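You operate a simulated robot arm through the tools that you are given. There is no shell and no other tool. Be economical: measure what you need, move in short steps, check, and stop when the job is done.

Carry out the task below with a simulated robot arm. There is one attempt and no reset: what you move stays moved.

TASK
Put the purple housing and the orange housing in the green drip pan.
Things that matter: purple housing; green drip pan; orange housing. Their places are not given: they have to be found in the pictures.

It is judged by the outcome, as a careful person would: the job done as asked, and still so three seconds after it is handed in. It fails if anything else is knocked over, pushed out of place, dropped, spilled or broken.

THE ROBOT
A 6-joint arm with a two-finger parallel gripper, fixed in place. Base frame: the origin is at the foot of the arm, x ahead of it, y to its left, z up; the work surface is at about z = 0.8. Lengths are in m, angles in degrees, forces in N, time in s.
With the tool pointing down near the work surface it reaches from about 0.26 to 0.68 m from the base axis. Its first joint turns from -66.0 to 66.0 degrees. Payload 2.9 kg.
Tool frame: the origin (TCP) lies between the finger pads and is the grasp point; the fingertips stand 0.03 m ahead of it; z points along the fingers, y is the line along which they close. The gripper opens to 0.11 m. The fingers are 0.02 m wide and 0.01 m thick; the gripper's body (0.048 by 0.112 m) begins 0.055 m behind the TCP.
Orientation is told as [roll, pitch, yaw] about the base's x, y, z axes, in that order, counted from this pose: with the fingers straight down and closing along the base's y, the tool's x points along the base's -x, its y along +y and its z along -z.

THE INTERFACE
- The arm moves only by the tool jog_arm. Its argument "motion" is a list of rows, each an object (a shift or turn left out is 0, a gripper value left out holds the last) with "delta_rot": the turn, a rotation vector about the tool's x, y, z in units of 90 degrees (1.0 is 90 degrees), a list of three; "linear": the shift along the tool's x, y, z in units of 300 mm (1.0 is 300 mm), a list of three; "jaw": the opening, from 0 (shut) to 1 (fully open). In form: [{"delta_rot": [wx, wy, wz], "linear": [tx, ty, tz], "jaw": jaw}, ...]. A call has 1 to 20 rows; each row is the pose to reach, as a shift and turn from the pose commanded when the call began, along the tool's axes at that moment. A call with a number of a shift or a turn outside -1 to 1 is refused whole. A row lasts 0.2 s, in which the tool goes at most 0.05 m and 8.6 degrees; a call with a longer step from one row to the next is refused whole, and so is a gripper value outside its range. A pose out of reach is approached as far as the arm can. The call stops where the force on the tool passes 40 N (or 10 N more than at its start, if that is more) or the arm is blocked; 0.2 s more then pass. The fingers move at their own pace (about 0.108 m/s each) and stop on an object; they squeeze with about 36 N. The grip force told is the motor's: it shows also when the fingers shut on nothing. Time passes only in rows, and 0.2 s behind the last, so rows that repeat a pose let the fingers close. It gives the time, the measured TCP pose, the force on the tool (base axes), the opening and the grip force at its end, in the units of the frame above (readings bear some noise), and new pictures: "show" is both (left out), scene, wrist or none.
- Cameras (640 x 400 px; columns grow to the right, rows downward): "scene" is fixed at [0.0703, 0.4258, 1.3888]; the picture's right is [-0.83, -0.56, 0.00], its down [-0.30, 0.44, -0.85] and it looks along [0.48, -0.70, -0.53] (base axes); focal length 331 px, centre (320, 200). "wrist" rides on the gripper at [-0.036, 0, -0.057] in the tool frame; the picture's right is [0.00, -1.00, 0.00], its down [0.97, 0.00, -0.24] and it looks along [0.24, 0.00, 0.97] (tool axes); focal length 218 px, centre (320, 200).
- measure_at(camera, pixels): for up to 12 pixels [column, row] of the newest picture of that camera ("zoom" is the newest enlarged one), the place [x, y, z] in the base frame of the surface seen there, good to about 0.003 m. No time passes.
- close_up(camera, box): a new picture of the part [left, top, right, bottom] of that camera's present view, enlarged. No time passes.
- finish_job(): hands the job in; it is judged then, once.

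Work in short steps. Measure before you move; look again where a grasp or a placing could have gone wrong, and mend it. You have 60 turns and 100 pictures in all, the two below and enlarged ones among them. Open the gripper and draw the arm clear of the work before you hand the job in, unless the task says otherwise; then end with one line.

The tools are called after "Emit:" by a JSON object that holds its "method" and its "body". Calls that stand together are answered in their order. jog_arm: Moves the arm, as the interface text tells. Its arguments: {"type":"object","properties":{"motion":{"type":"array"},"show":{"type":"string","enum":["both","scene","wrist","none"]}},"required":["motion"]} The other tools are called the same way: measure_at (camera, pixels) gives the place of the surface under pixels of a picture; close_up (camera, box) takes an enlarged picture of a part of a camera's view; finish_job () hands the job in.

At the start:

```text
time: 0.0
ee_pos: [0.3783, -0.1179, 1.0355]
tool_rot: [0.0, -0.1, 0.0]
ft_force: [0.1, -0.3, -1.2]
grip_width: 0.1101
gripper_force: 0.1
```

scene: 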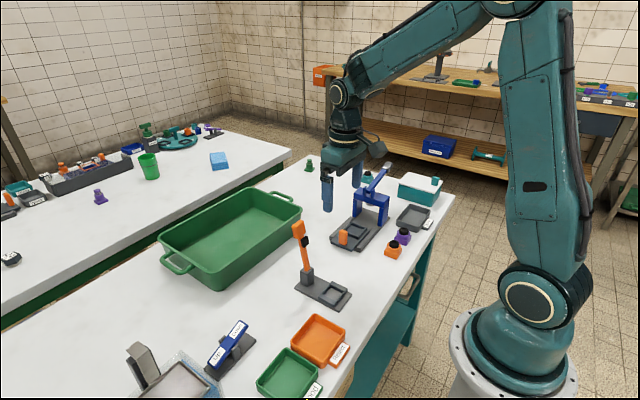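
wrist: 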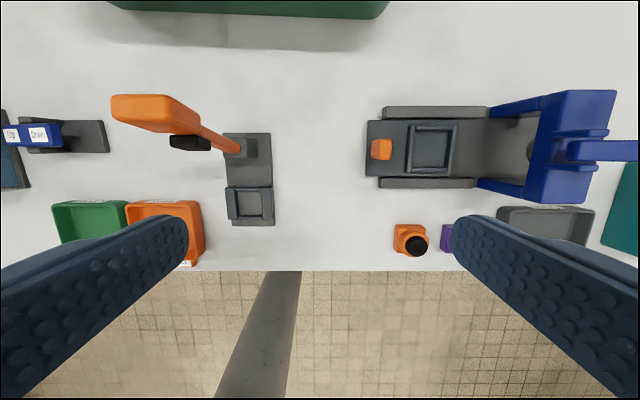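

The purple part (403,237) and orange part (393,250) sit near the table edge, and the large green tray is around (235,235). I'll enlarge both areas and measure.

Emit:
{"method": "close_up", "body": {"camera": "scene", "box": [320, 150, 460, 270]}}

Emit:
{"method": "measure_at", "body": {"camera": "scene", "pixels": [[403, 232], [403, 239], [393, 244], [393, 252], [220, 240], [212, 290], [300, 207], [162, 237], [250, 190], [255, 245], [342, 238], [372, 190]]}}

Emit:
{"method": "close_up", "body": {"camera": "scene", "box": [0, 110, 320, 310]}}

```text
3.33 times, centred on (390, 210) of scene
```

zoom: 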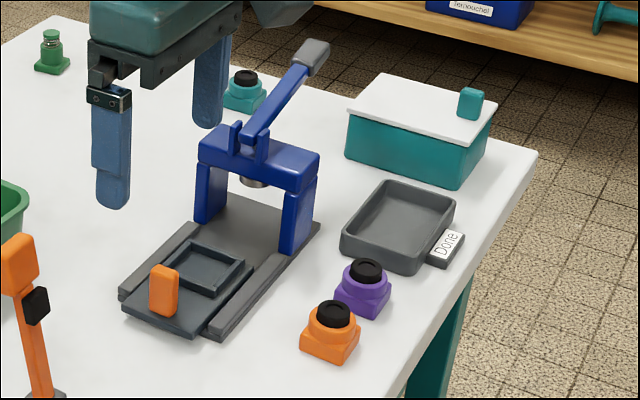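

```text
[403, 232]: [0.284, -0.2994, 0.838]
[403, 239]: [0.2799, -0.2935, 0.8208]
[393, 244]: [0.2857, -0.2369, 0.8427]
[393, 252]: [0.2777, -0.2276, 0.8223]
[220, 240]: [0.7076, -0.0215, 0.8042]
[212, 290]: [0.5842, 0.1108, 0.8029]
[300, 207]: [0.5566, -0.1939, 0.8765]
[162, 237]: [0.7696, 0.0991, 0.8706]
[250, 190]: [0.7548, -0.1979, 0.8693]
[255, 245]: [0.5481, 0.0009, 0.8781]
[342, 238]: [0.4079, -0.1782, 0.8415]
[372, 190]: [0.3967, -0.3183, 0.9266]
```

```text
2.00 times, centred on (160, 210) of scene
```

zoom: 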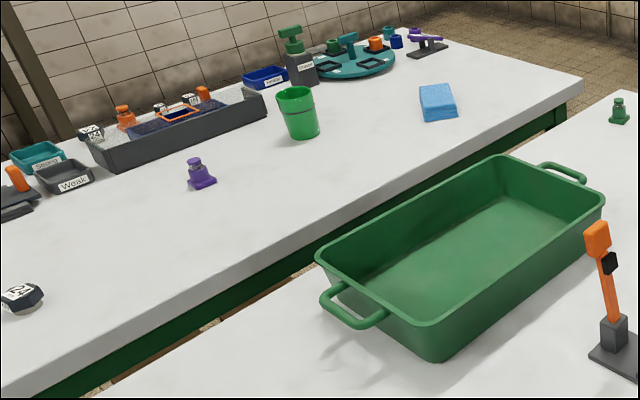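

Housings found: orange ~(0.283,-0.233), purple ~(0.283,-0.297). I check the lever's height, then move above the housings at the present height.

Emit:
{"method": "measure_at", "body": {"camera": "scene", "pixels": [[387, 164], [378, 180], [416, 205], [410, 216], [420, 180]]}}

Emit:
{"method": "jog_arm", "body": {"motion": [{"linear": [0.13, -0.08, 0]}, {"linear": [0.22, -0.2, 0]}, {"linear": [0.26, -0.34, 0]}, {"linear": [0.26, -0.49, 0]}, {"linear": [0.26, -0.49, 0]}]}}

```text
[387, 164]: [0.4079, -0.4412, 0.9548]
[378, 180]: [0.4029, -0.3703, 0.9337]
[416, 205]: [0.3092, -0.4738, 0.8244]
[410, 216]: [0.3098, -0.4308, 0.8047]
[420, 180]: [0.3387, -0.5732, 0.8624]
```

```text
time: 1.2
ee_pos: [0.2993, -0.2678, 1.0311]
tool_rot: [-0.1, -0.1, 0.0]
ft_force: [-0.6, 0.0, 0.4]
grip_width: 0.1101
gripper_force: 0.0
```

scene: 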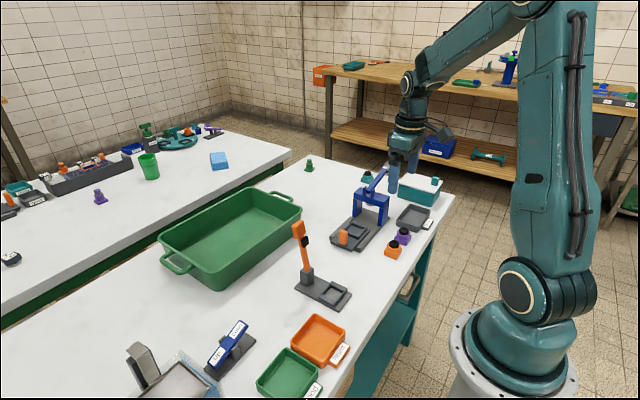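
wrist: 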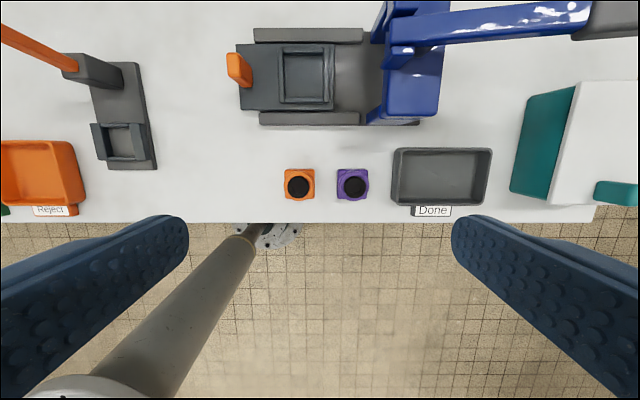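

The wrist view shows both housings clearly: orange (299,184), purple (352,184), aligned with the axes. I measure their edges and the neighbours.

Emit:
{"method": "measure_at", "body": {"camera": "wrist", "pixels": [[299, 187], [352, 187], [287, 197], [313, 197], [287, 171], [340, 197], [367, 197], [340, 172], [397, 160], [300, 124], [352, 125], [399, 120]]}}

Emit:
{"method": "close_up", "body": {"camera": "wrist", "box": [260, 150, 420, 250]}}

```text
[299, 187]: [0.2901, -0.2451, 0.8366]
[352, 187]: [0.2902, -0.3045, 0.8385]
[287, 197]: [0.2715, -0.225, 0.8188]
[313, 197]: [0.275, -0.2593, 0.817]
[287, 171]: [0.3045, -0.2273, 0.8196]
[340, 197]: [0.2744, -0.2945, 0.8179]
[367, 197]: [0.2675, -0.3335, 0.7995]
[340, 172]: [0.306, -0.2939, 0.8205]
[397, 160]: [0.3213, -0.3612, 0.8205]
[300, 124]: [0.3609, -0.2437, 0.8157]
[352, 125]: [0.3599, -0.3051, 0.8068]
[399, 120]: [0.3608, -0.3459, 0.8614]
```

```text
4.00 times, centred on (340, 200) of wrist
```

zoom: 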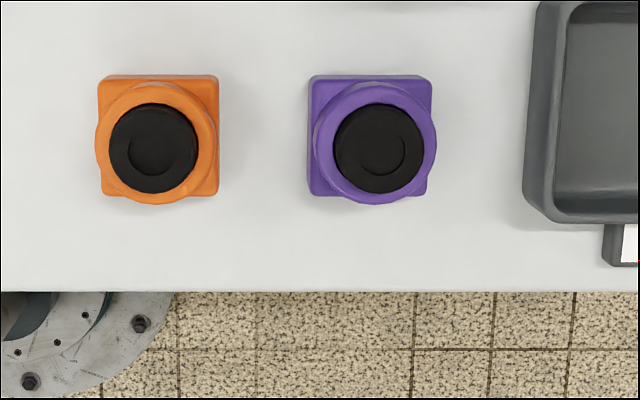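

Orange is centred ~(0.288,-0.243) and purple ~(0.289,-0.309), each ~0.037 wide with a ~0.03 gap. Closing along y with a ~0.06 opening fits, so I go above the orange one first.

Emit:
{"method": "jog_arm", "body": {"motion": [{"linear": [0.037, 0.08, 0.08], "jaw": 0.56}, {"linear": [0.037, 0.08, 0.2]}, {"linear": [0.037, 0.08, 0.32]}, {"linear": [0.037, 0.08, 0.42]}, {"linear": [0.037, 0.08, 0.42]}]}}

```text
time: 2.4
ee_pos: [0.2892, -0.2404, 0.9075]
tool_rot: [-0.1, 0.0, 0.0]
ft_force: [-0.1, 0.8, -0.1]
grip_width: 0.0616
gripper_force: 0.0
```

scene: 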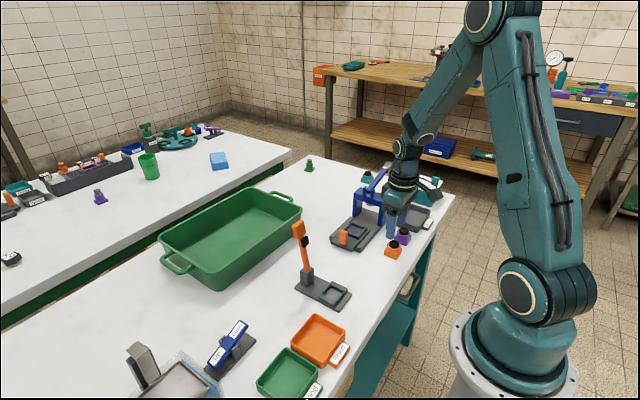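
wrist: 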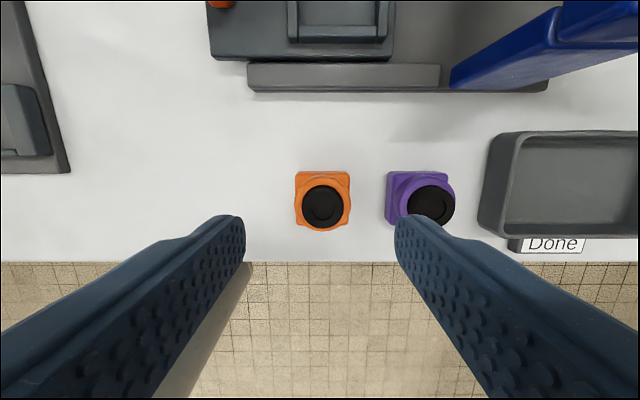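

The gripper is nearly centred on orange (322,200). I measure edges to refine.

Emit:
{"method": "measure_at", "body": {"camera": "wrist", "pixels": [[298, 180], [347, 180], [322, 173], [322, 229], [390, 180], [447, 178], [322, 210], [322, 226]]}}

```text
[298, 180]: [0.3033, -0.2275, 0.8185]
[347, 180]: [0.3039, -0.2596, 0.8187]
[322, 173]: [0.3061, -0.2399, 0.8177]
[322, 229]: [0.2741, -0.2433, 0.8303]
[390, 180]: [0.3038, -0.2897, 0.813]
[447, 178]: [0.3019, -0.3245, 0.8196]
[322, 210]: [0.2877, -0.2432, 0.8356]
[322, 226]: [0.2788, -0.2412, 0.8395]
```

Centre (0.288,-0.243). I descend to z≈0.836 and close.

Emit:
{"method": "jog_arm", "body": {"motion": [{"linear": [0.003, -0.008, 0.08]}, {"linear": [0.003, -0.008, 0.16]}, {"linear": [0.003, -0.008, 0.22]}, {"linear": [0.003, -0.008, 0.237]}, {"linear": [0.003, -0.008, 0.237]}, {"linear": [0.003, -0.008, 0.237], "jaw": 0.15}, {"linear": [0.003, -0.008, 0.237]}, {"linear": [0.003, -0.008, 0.237]}]}}

```text
time: 4.2
ee_pos: [0.2881, -0.2425, 0.8388]
tool_rot: [0.1, 0.0, 0.0]
ft_force: [0.1, 0.5, 0.5]
grip_width: 0.0374
gripper_force: 36.0
```

scene: 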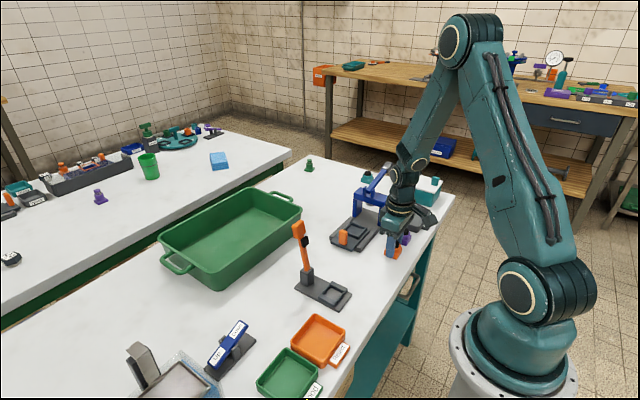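
wrist: 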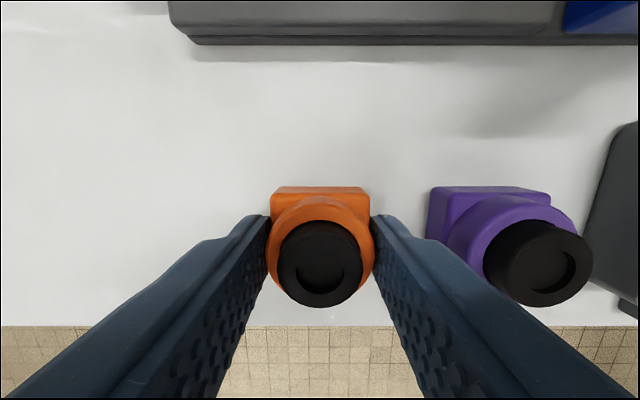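

Orange is gripped (0.0374 opening, 36 N). I lift straight up to ~1.04.

Emit:
{"method": "jog_arm", "body": {"motion": [{"linear": [0, 0, -0.06]}, {"linear": [0, 0, -0.18]}, {"linear": [0, 0, -0.32]}, {"linear": [0, 0, -0.46]}, {"linear": [0, 0, -0.6]}, {"linear": [0, 0, -0.68]}, {"linear": [0, 0, -0.68]}], "show": "wrist"}}

```text
time: 5.8
ee_pos: [0.2875, -0.2437, 1.0419]
tool_rot: [0.0, 0.0, -0.1]
ft_force: [-0.2, -0.4, -1.9]
grip_width: 0.0377
gripper_force: 36.2
```

wrist: 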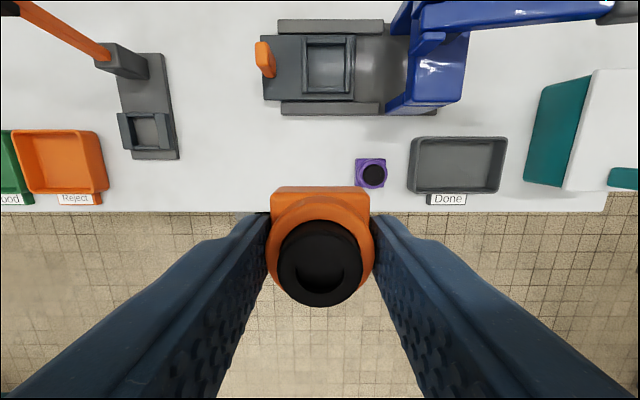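

Part is held. I check the orange-lever fixture's top before crossing.

Emit:
{"method": "measure_at", "body": {"camera": "scene", "pixels": [[299, 226], [305, 240], [307, 278]]}}

```text
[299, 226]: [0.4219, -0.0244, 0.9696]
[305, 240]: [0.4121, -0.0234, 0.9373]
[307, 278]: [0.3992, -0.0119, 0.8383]
```

The lever tops out near z 0.975 at y≈-0.02, so the path at z 1.04 along y≈-0.2 to -0.11 is clear. I move over the pan.

Emit:
{"method": "jog_arm", "body": {"motion": [{"linear": [-0.08, 0.03, 0]}, {"linear": [-0.2, 0.09, 0]}, {"linear": [-0.34, 0.15, 0]}, {"linear": [-0.48, 0.22, 0]}, {"linear": [-0.62, 0.28, 0]}, {"linear": [-0.76, 0.35, 0]}, {"linear": [-0.89, 0.41, 0]}, {"linear": [-0.97, 0.45, 0]}, {"linear": [-0.97, 0.45, 0]}]}}

```text
time: 7.8
ee_pos: [0.577, -0.1091, 1.0416]
tool_rot: [0.0, -0.1, -0.1]
ft_force: [-0.1, -0.1, -1.9]
grip_width: 0.0372
gripper_force: 35.9
```

scene: 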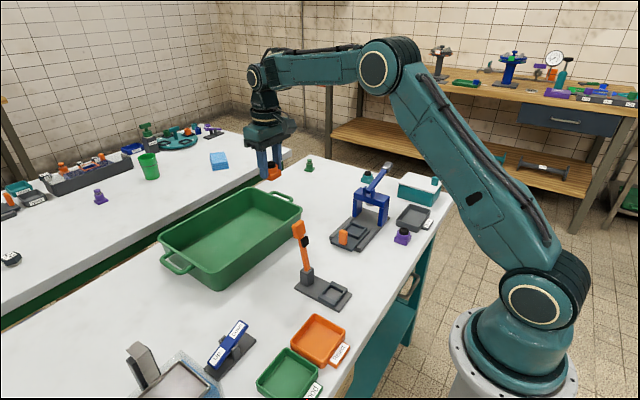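
wrist: 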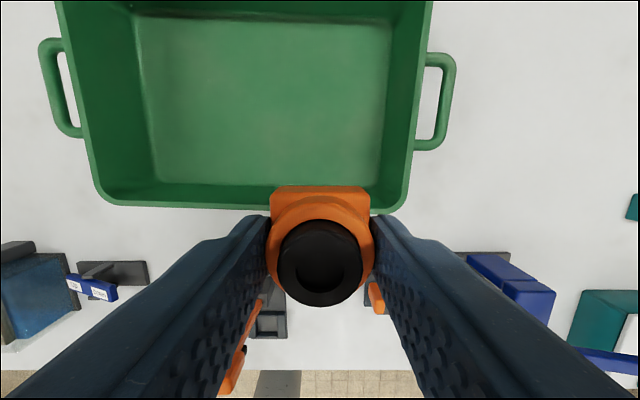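

Emit:
{"method": "measure_at", "body": {"camera": "wrist", "pixels": [[165, 175], [380, 183], [260, 180], [100, 198], [404, 207], [230, 203], [390, 30], [135, 20], [260, 20], [250, 100]]}}

```text
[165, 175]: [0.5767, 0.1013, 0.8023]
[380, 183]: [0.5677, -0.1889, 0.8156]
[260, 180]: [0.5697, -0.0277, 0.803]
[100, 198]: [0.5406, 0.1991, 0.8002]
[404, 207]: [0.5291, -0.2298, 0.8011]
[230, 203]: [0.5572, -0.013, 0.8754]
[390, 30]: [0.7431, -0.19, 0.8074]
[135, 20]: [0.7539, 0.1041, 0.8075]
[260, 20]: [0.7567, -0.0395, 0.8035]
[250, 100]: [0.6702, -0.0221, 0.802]
```

The pan floor spans x 0.57–0.755, y -0.185–0.10 at z≈0.803. I go to (0.635,-0.11), descend and stop just above the floor.

Emit:
{"method": "jog_arm", "body": {"motion": [{"linear": [-0.1, 0, 0]}, {"linear": [-0.193, 0, 0.05]}, {"linear": [-0.193, 0, 0.18]}, {"linear": [-0.193, 0, 0.32]}, {"linear": [-0.193, 0, 0.46]}, {"linear": [-0.193, 0, 0.57]}, {"linear": [-0.193, 0, 0.62]}, {"linear": [-0.193, 0, 0.64]}, {"linear": [-0.193, 0, 0.64]}]}}

```text
time: 9.8
ee_pos: [0.6366, -0.1102, 0.8493]
tool_rot: [0.1, 0.0, 0.0]
ft_force: [-0.2, -1.0, -1.1]
grip_width: 0.0372
gripper_force: 36.1
```

scene: 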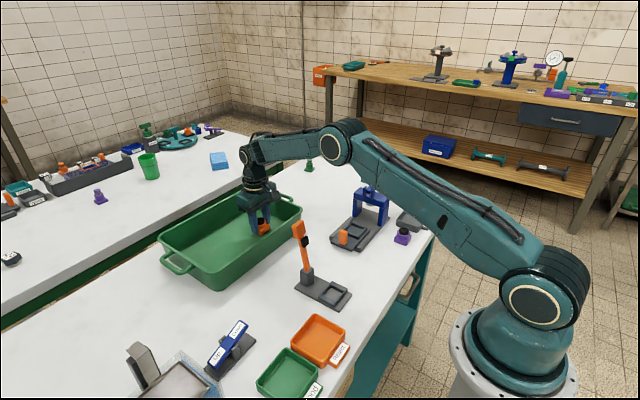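
wrist: 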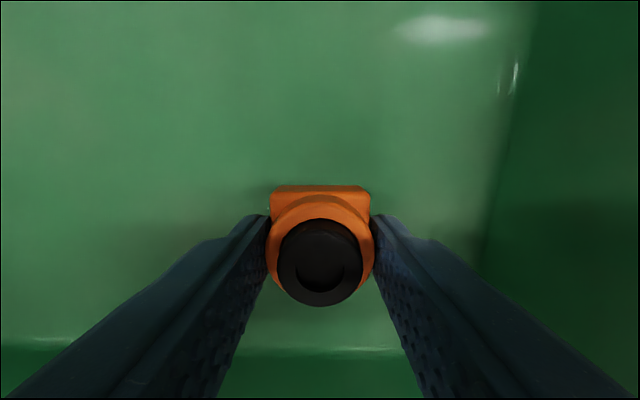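

About 7 mm above the floor still; I lower gently, open a bit, and lift straight up.

Emit:
{"method": "jog_arm", "body": {"motion": [{"linear": [0, 0, 0.01]}, {"linear": [0, 0, 0.021]}, {"linear": [0, 0, 0.021]}, {"linear": [0, 0, 0.021], "jaw": 0.56}, {"linear": [0, 0, 0.021]}, {"linear": [0, 0, -0.06]}, {"linear": [0, 0, -0.18]}, {"linear": [0, 0, -0.32]}, {"linear": [0, 0, -0.46]}, {"linear": [0, 0, -0.6]}, {"linear": [0, 0, -0.64]}, {"linear": [0, 0, -0.64]}]}}

```text
time: 12.4
ee_pos: [0.6379, -0.1077, 1.0441]
tool_rot: [0.0, 0.0, -0.1]
ft_force: [-0.2, -0.2, -0.6]
grip_width: 0.0619
gripper_force: 0.1
```

scene: 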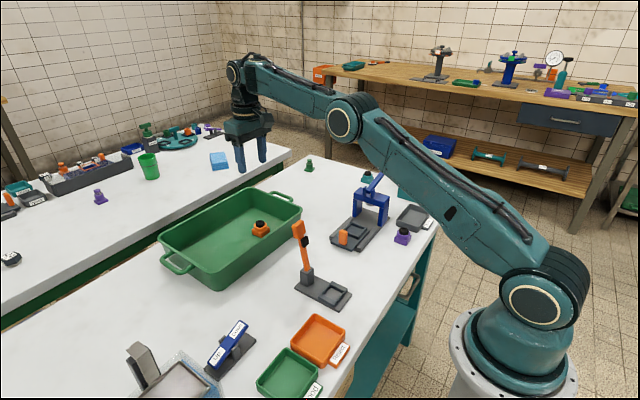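
wrist: 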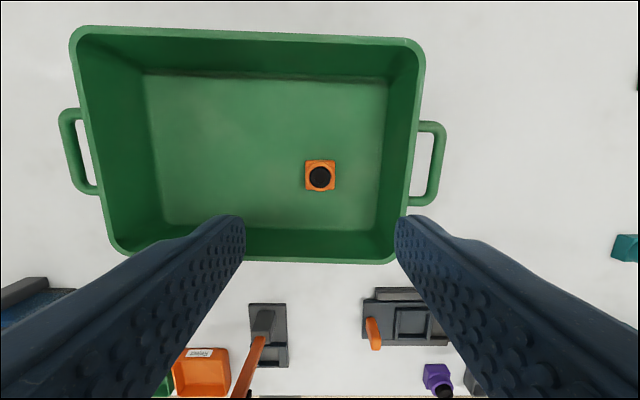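

Orange stands upright in the pan (320,175). I return towards the purple one.

Emit:
{"method": "jog_arm", "body": {"motion": [{"linear": [0.08, -0.03, 0]}, {"linear": [0.2, -0.09, 0]}, {"linear": [0.34, -0.15, 0]}, {"linear": [0.48, -0.22, 0]}, {"linear": [0.62, -0.28, 0]}, {"linear": [0.76, -0.35, 0]}, {"linear": [0.89, -0.41, 0]}, {"linear": [0.97, -0.45, 0]}, {"linear": [0.97, -0.45, 0]}], "show": "none"}}

```text
time: 14.4
ee_pos: [0.3454, -0.2449, 1.0399]
tool_rot: [0.0, 0.1, 0.0]
ft_force: [0.3, 0.3, 0.3]
grip_width: 0.0617
gripper_force: 0.0
```

Now above purple, lateral first, then down to ~0.908.

Emit:
{"method": "jog_arm", "body": {"motion": [{"linear": [0.1, -0.1, 0]}, {"linear": [0.188, -0.21, 0]}, {"linear": [0.188, -0.21, 0.1]}, {"linear": [0.188, -0.21, 0.23]}, {"linear": [0.188, -0.21, 0.36]}, {"linear": [0.188, -0.21, 0.44]}, {"linear": [0.188, -0.21, 0.44]}], "show": "wrist"}}

```text
time: 16.0
ee_pos: [0.2917, -0.3071, 0.9106]
tool_rot: [0.0, 0.0, 0.0]
ft_force: [-0.4, -0.3, 0.4]
grip_width: 0.0613
gripper_force: 0.0
```

wrist: 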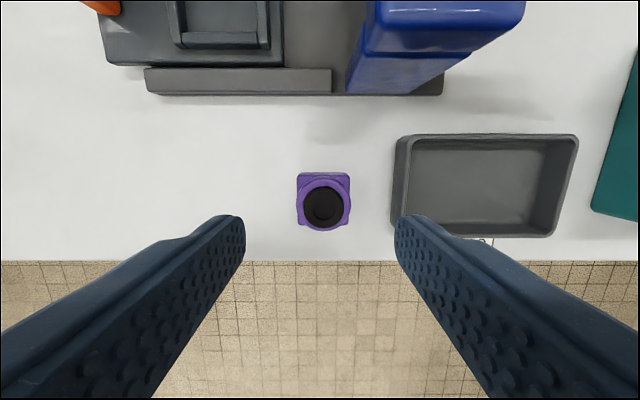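

Emit:
{"method": "measure_at", "body": {"camera": "wrist", "pixels": [[299, 181], [348, 181], [323, 175], [323, 210], [393, 200], [397, 145], [323, 229]]}}

```text
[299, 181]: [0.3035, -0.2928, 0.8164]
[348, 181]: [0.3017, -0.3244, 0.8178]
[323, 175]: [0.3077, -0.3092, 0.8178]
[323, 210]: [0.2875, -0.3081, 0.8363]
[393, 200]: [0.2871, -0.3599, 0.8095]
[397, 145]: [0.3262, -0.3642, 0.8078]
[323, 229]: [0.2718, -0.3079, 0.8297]
```

Purple centre (0.289,-0.3085); tray edge at -0.359 leaves ~8 mm for the finger. I narrow slightly, descend and close.

Emit:
{"method": "jog_arm", "body": {"motion": [{"linear": [0.009, -0.005, 0.08], "jaw": 0.52}, {"linear": [0.009, -0.005, 0.16]}, {"linear": [0.009, -0.005, 0.22]}, {"linear": [0.009, -0.005, 0.243]}, {"linear": [0.009, -0.005, 0.243]}, {"linear": [0.009, -0.005, 0.243], "jaw": 0.15}, {"linear": [0.009, -0.005, 0.243]}, {"linear": [0.009, -0.005, 0.243]}], "show": "wrist"}}

```text
time: 17.8
ee_pos: [0.2861, -0.3087, 0.8377]
tool_rot: [0.0, 0.0, 0.0]
ft_force: [-0.3, 0.9, 0.6]
grip_width: 0.0373
gripper_force: 35.9
```

wrist: 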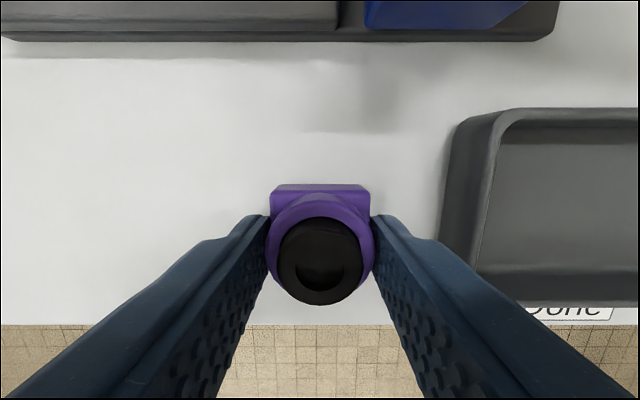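

Purple is gripped. Lift to ~1.045 and shift to y≈-0.245, away from the press.

Emit:
{"method": "jog_arm", "body": {"motion": [{"linear": [0, 0, -0.06]}, {"linear": [0, 0, -0.18]}, {"linear": [0, 0, -0.32]}, {"linear": [0, 0, -0.46]}, {"linear": [0, 0, -0.6]}, {"linear": [0, 0, -0.69]}, {"linear": [0, 0.1, -0.69]}, {"linear": [0, 0.21, -0.69]}, {"linear": [0, 0.21, -0.69]}], "show": "wrist"}}

```text
time: 19.8
ee_pos: [0.2869, -0.2445, 1.0448]
tool_rot: [0.1, 0.1, 0.1]
ft_force: [0.0, -0.5, -2.2]
grip_width: 0.0374
gripper_force: 36.1
```

wrist: 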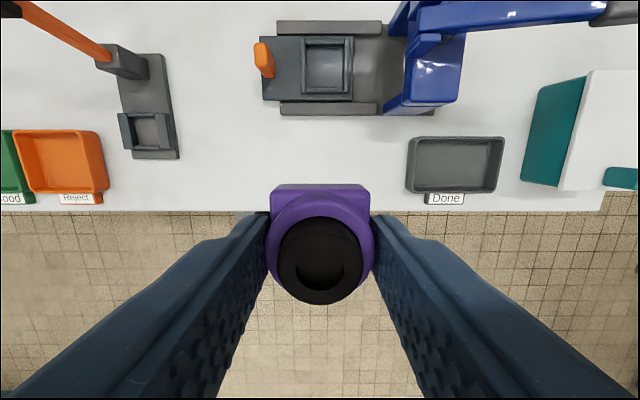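

Held. Same path as before over to the pan.

Emit:
{"method": "jog_arm", "body": {"motion": [{"linear": [-0.08, 0.03, 0]}, {"linear": [-0.2, 0.09, 0]}, {"linear": [-0.34, 0.15, 0]}, {"linear": [-0.48, 0.22, 0]}, {"linear": [-0.62, 0.28, 0]}, {"linear": [-0.76, 0.35, 0]}, {"linear": [-0.89, 0.41, 0]}, {"linear": [-0.97, 0.45, 0]}, {"linear": [-0.97, 0.45, 0]}], "show": "none"}}

```text
time: 21.8
ee_pos: [0.5769, -0.1097, 1.0432]
tool_rot: [0.0, 0.1, 0.0]
ft_force: [-0.7, -0.1, -1.5]
grip_width: 0.0373
gripper_force: 35.9
```

I shift to (0.637,-0.02), 9 cm left of the orange one, and descend to just above the floor.

Emit:
{"method": "jog_arm", "body": {"motion": [{"linear": [-0.1, 0.1, 0]}, {"linear": [-0.2, 0.2, 0]}, {"linear": [-0.2, 0.3, 0]}, {"linear": [-0.2, 0.3, 0.12]}, {"linear": [-0.2, 0.3, 0.26]}, {"linear": [-0.2, 0.3, 0.4]}, {"linear": [-0.2, 0.3, 0.52]}, {"linear": [-0.2, 0.3, 0.61]}, {"linear": [-0.2, 0.3, 0.642]}, {"linear": [-0.2, 0.3, 0.642]}]}}

```text
time: 24.0
ee_pos: [0.6384, -0.0196, 0.8508]
tool_rot: [0.0, 0.0, 0.0]
ft_force: [-0.6, 0.5, -2.0]
grip_width: 0.0371
gripper_force: 35.7
```

scene: 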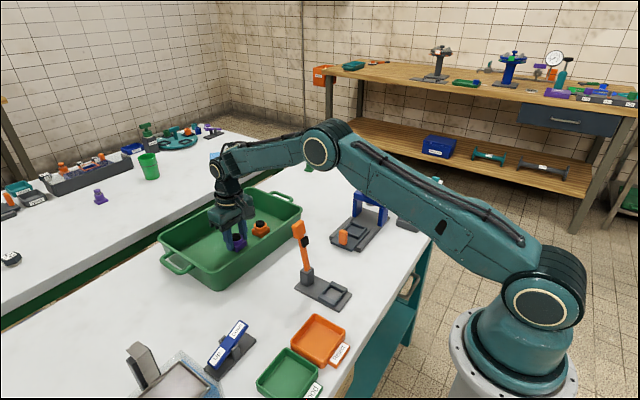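
wrist: 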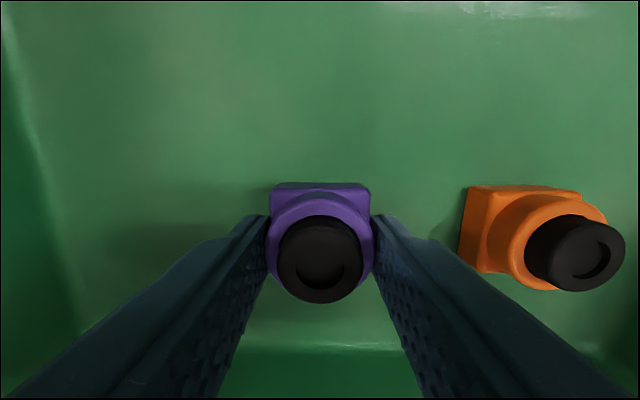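

Lower the last ~8 mm, release, and lift clear.

Emit:
{"method": "jog_arm", "body": {"motion": [{"linear": [0, 0, 0.012]}, {"linear": [0, 0, 0.026]}, {"linear": [0, 0, 0.026]}, {"linear": [0, 0, 0.026], "jaw": 0.56}, {"linear": [0, 0, 0.026]}, {"linear": [0, 0, -0.06]}, {"linear": [0, 0, -0.18]}, {"linear": [0, 0, -0.32]}, {"linear": [0, 0, -0.46]}, {"linear": [0, 0, -0.6]}, {"linear": [0, 0, -0.68]}, {"linear": [0, 0, -0.68]}]}}

```text
time: 26.6
ee_pos: [0.6372, -0.0211, 1.0565]
tool_rot: [0.0, 0.1, 0.0]
ft_force: [0.4, 0.0, -0.8]
grip_width: 0.0615
gripper_force: 0.1
```

scene: 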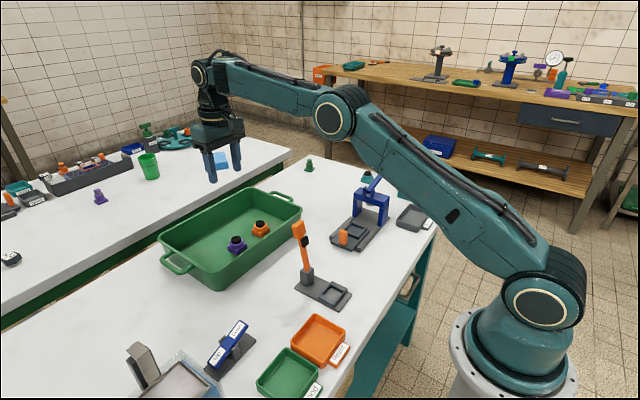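
wrist: 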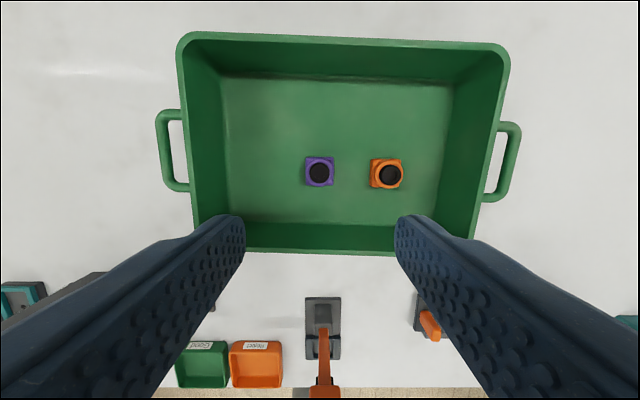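

Both housings stand upright in the pan. I draw the arm back from above the pan and open fully.

Emit:
{"method": "jog_arm", "body": {"motion": [{"linear": [0, -0.1, 0], "jaw": 1}, {"linear": [0.05, -0.22, 0]}, {"linear": [0.15, -0.32, 0]}, {"linear": [0.29, -0.35, 0]}, {"linear": [0.43, -0.35, 0]}, {"linear": [0.57, -0.35, 0]}, {"linear": [0.71, -0.35, 0]}, {"linear": [0.83, -0.35, 0]}, {"linear": [0.83, -0.35, 0]}], "show": "scene"}}

```text
time: 28.6
ee_pos: [0.3883, -0.1273, 1.0559]
tool_rot: [0.0, 0.1, 0.0]
ft_force: [-0.3, 0.7, 0.4]
grip_width: 0.1099
gripper_force: 0.0
```

scene: 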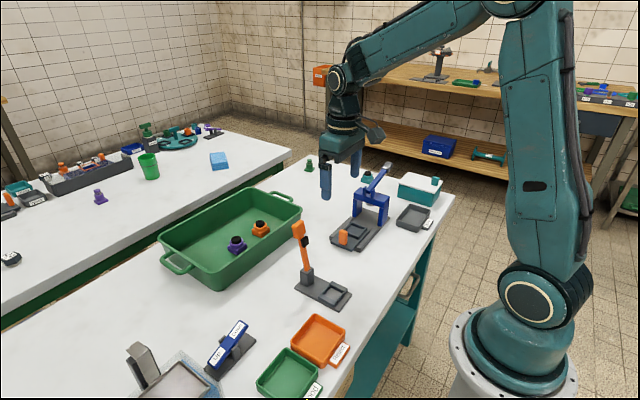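

The arm is clear and nothing else has moved, so I hand in.

Emit:
{"method": "finish_job", "body": {}}

```text
The job is handed in.
```

The purple and orange housings are both standing upright in the green drip pan; nothing else was moved, and the arm is open and drawn clear.
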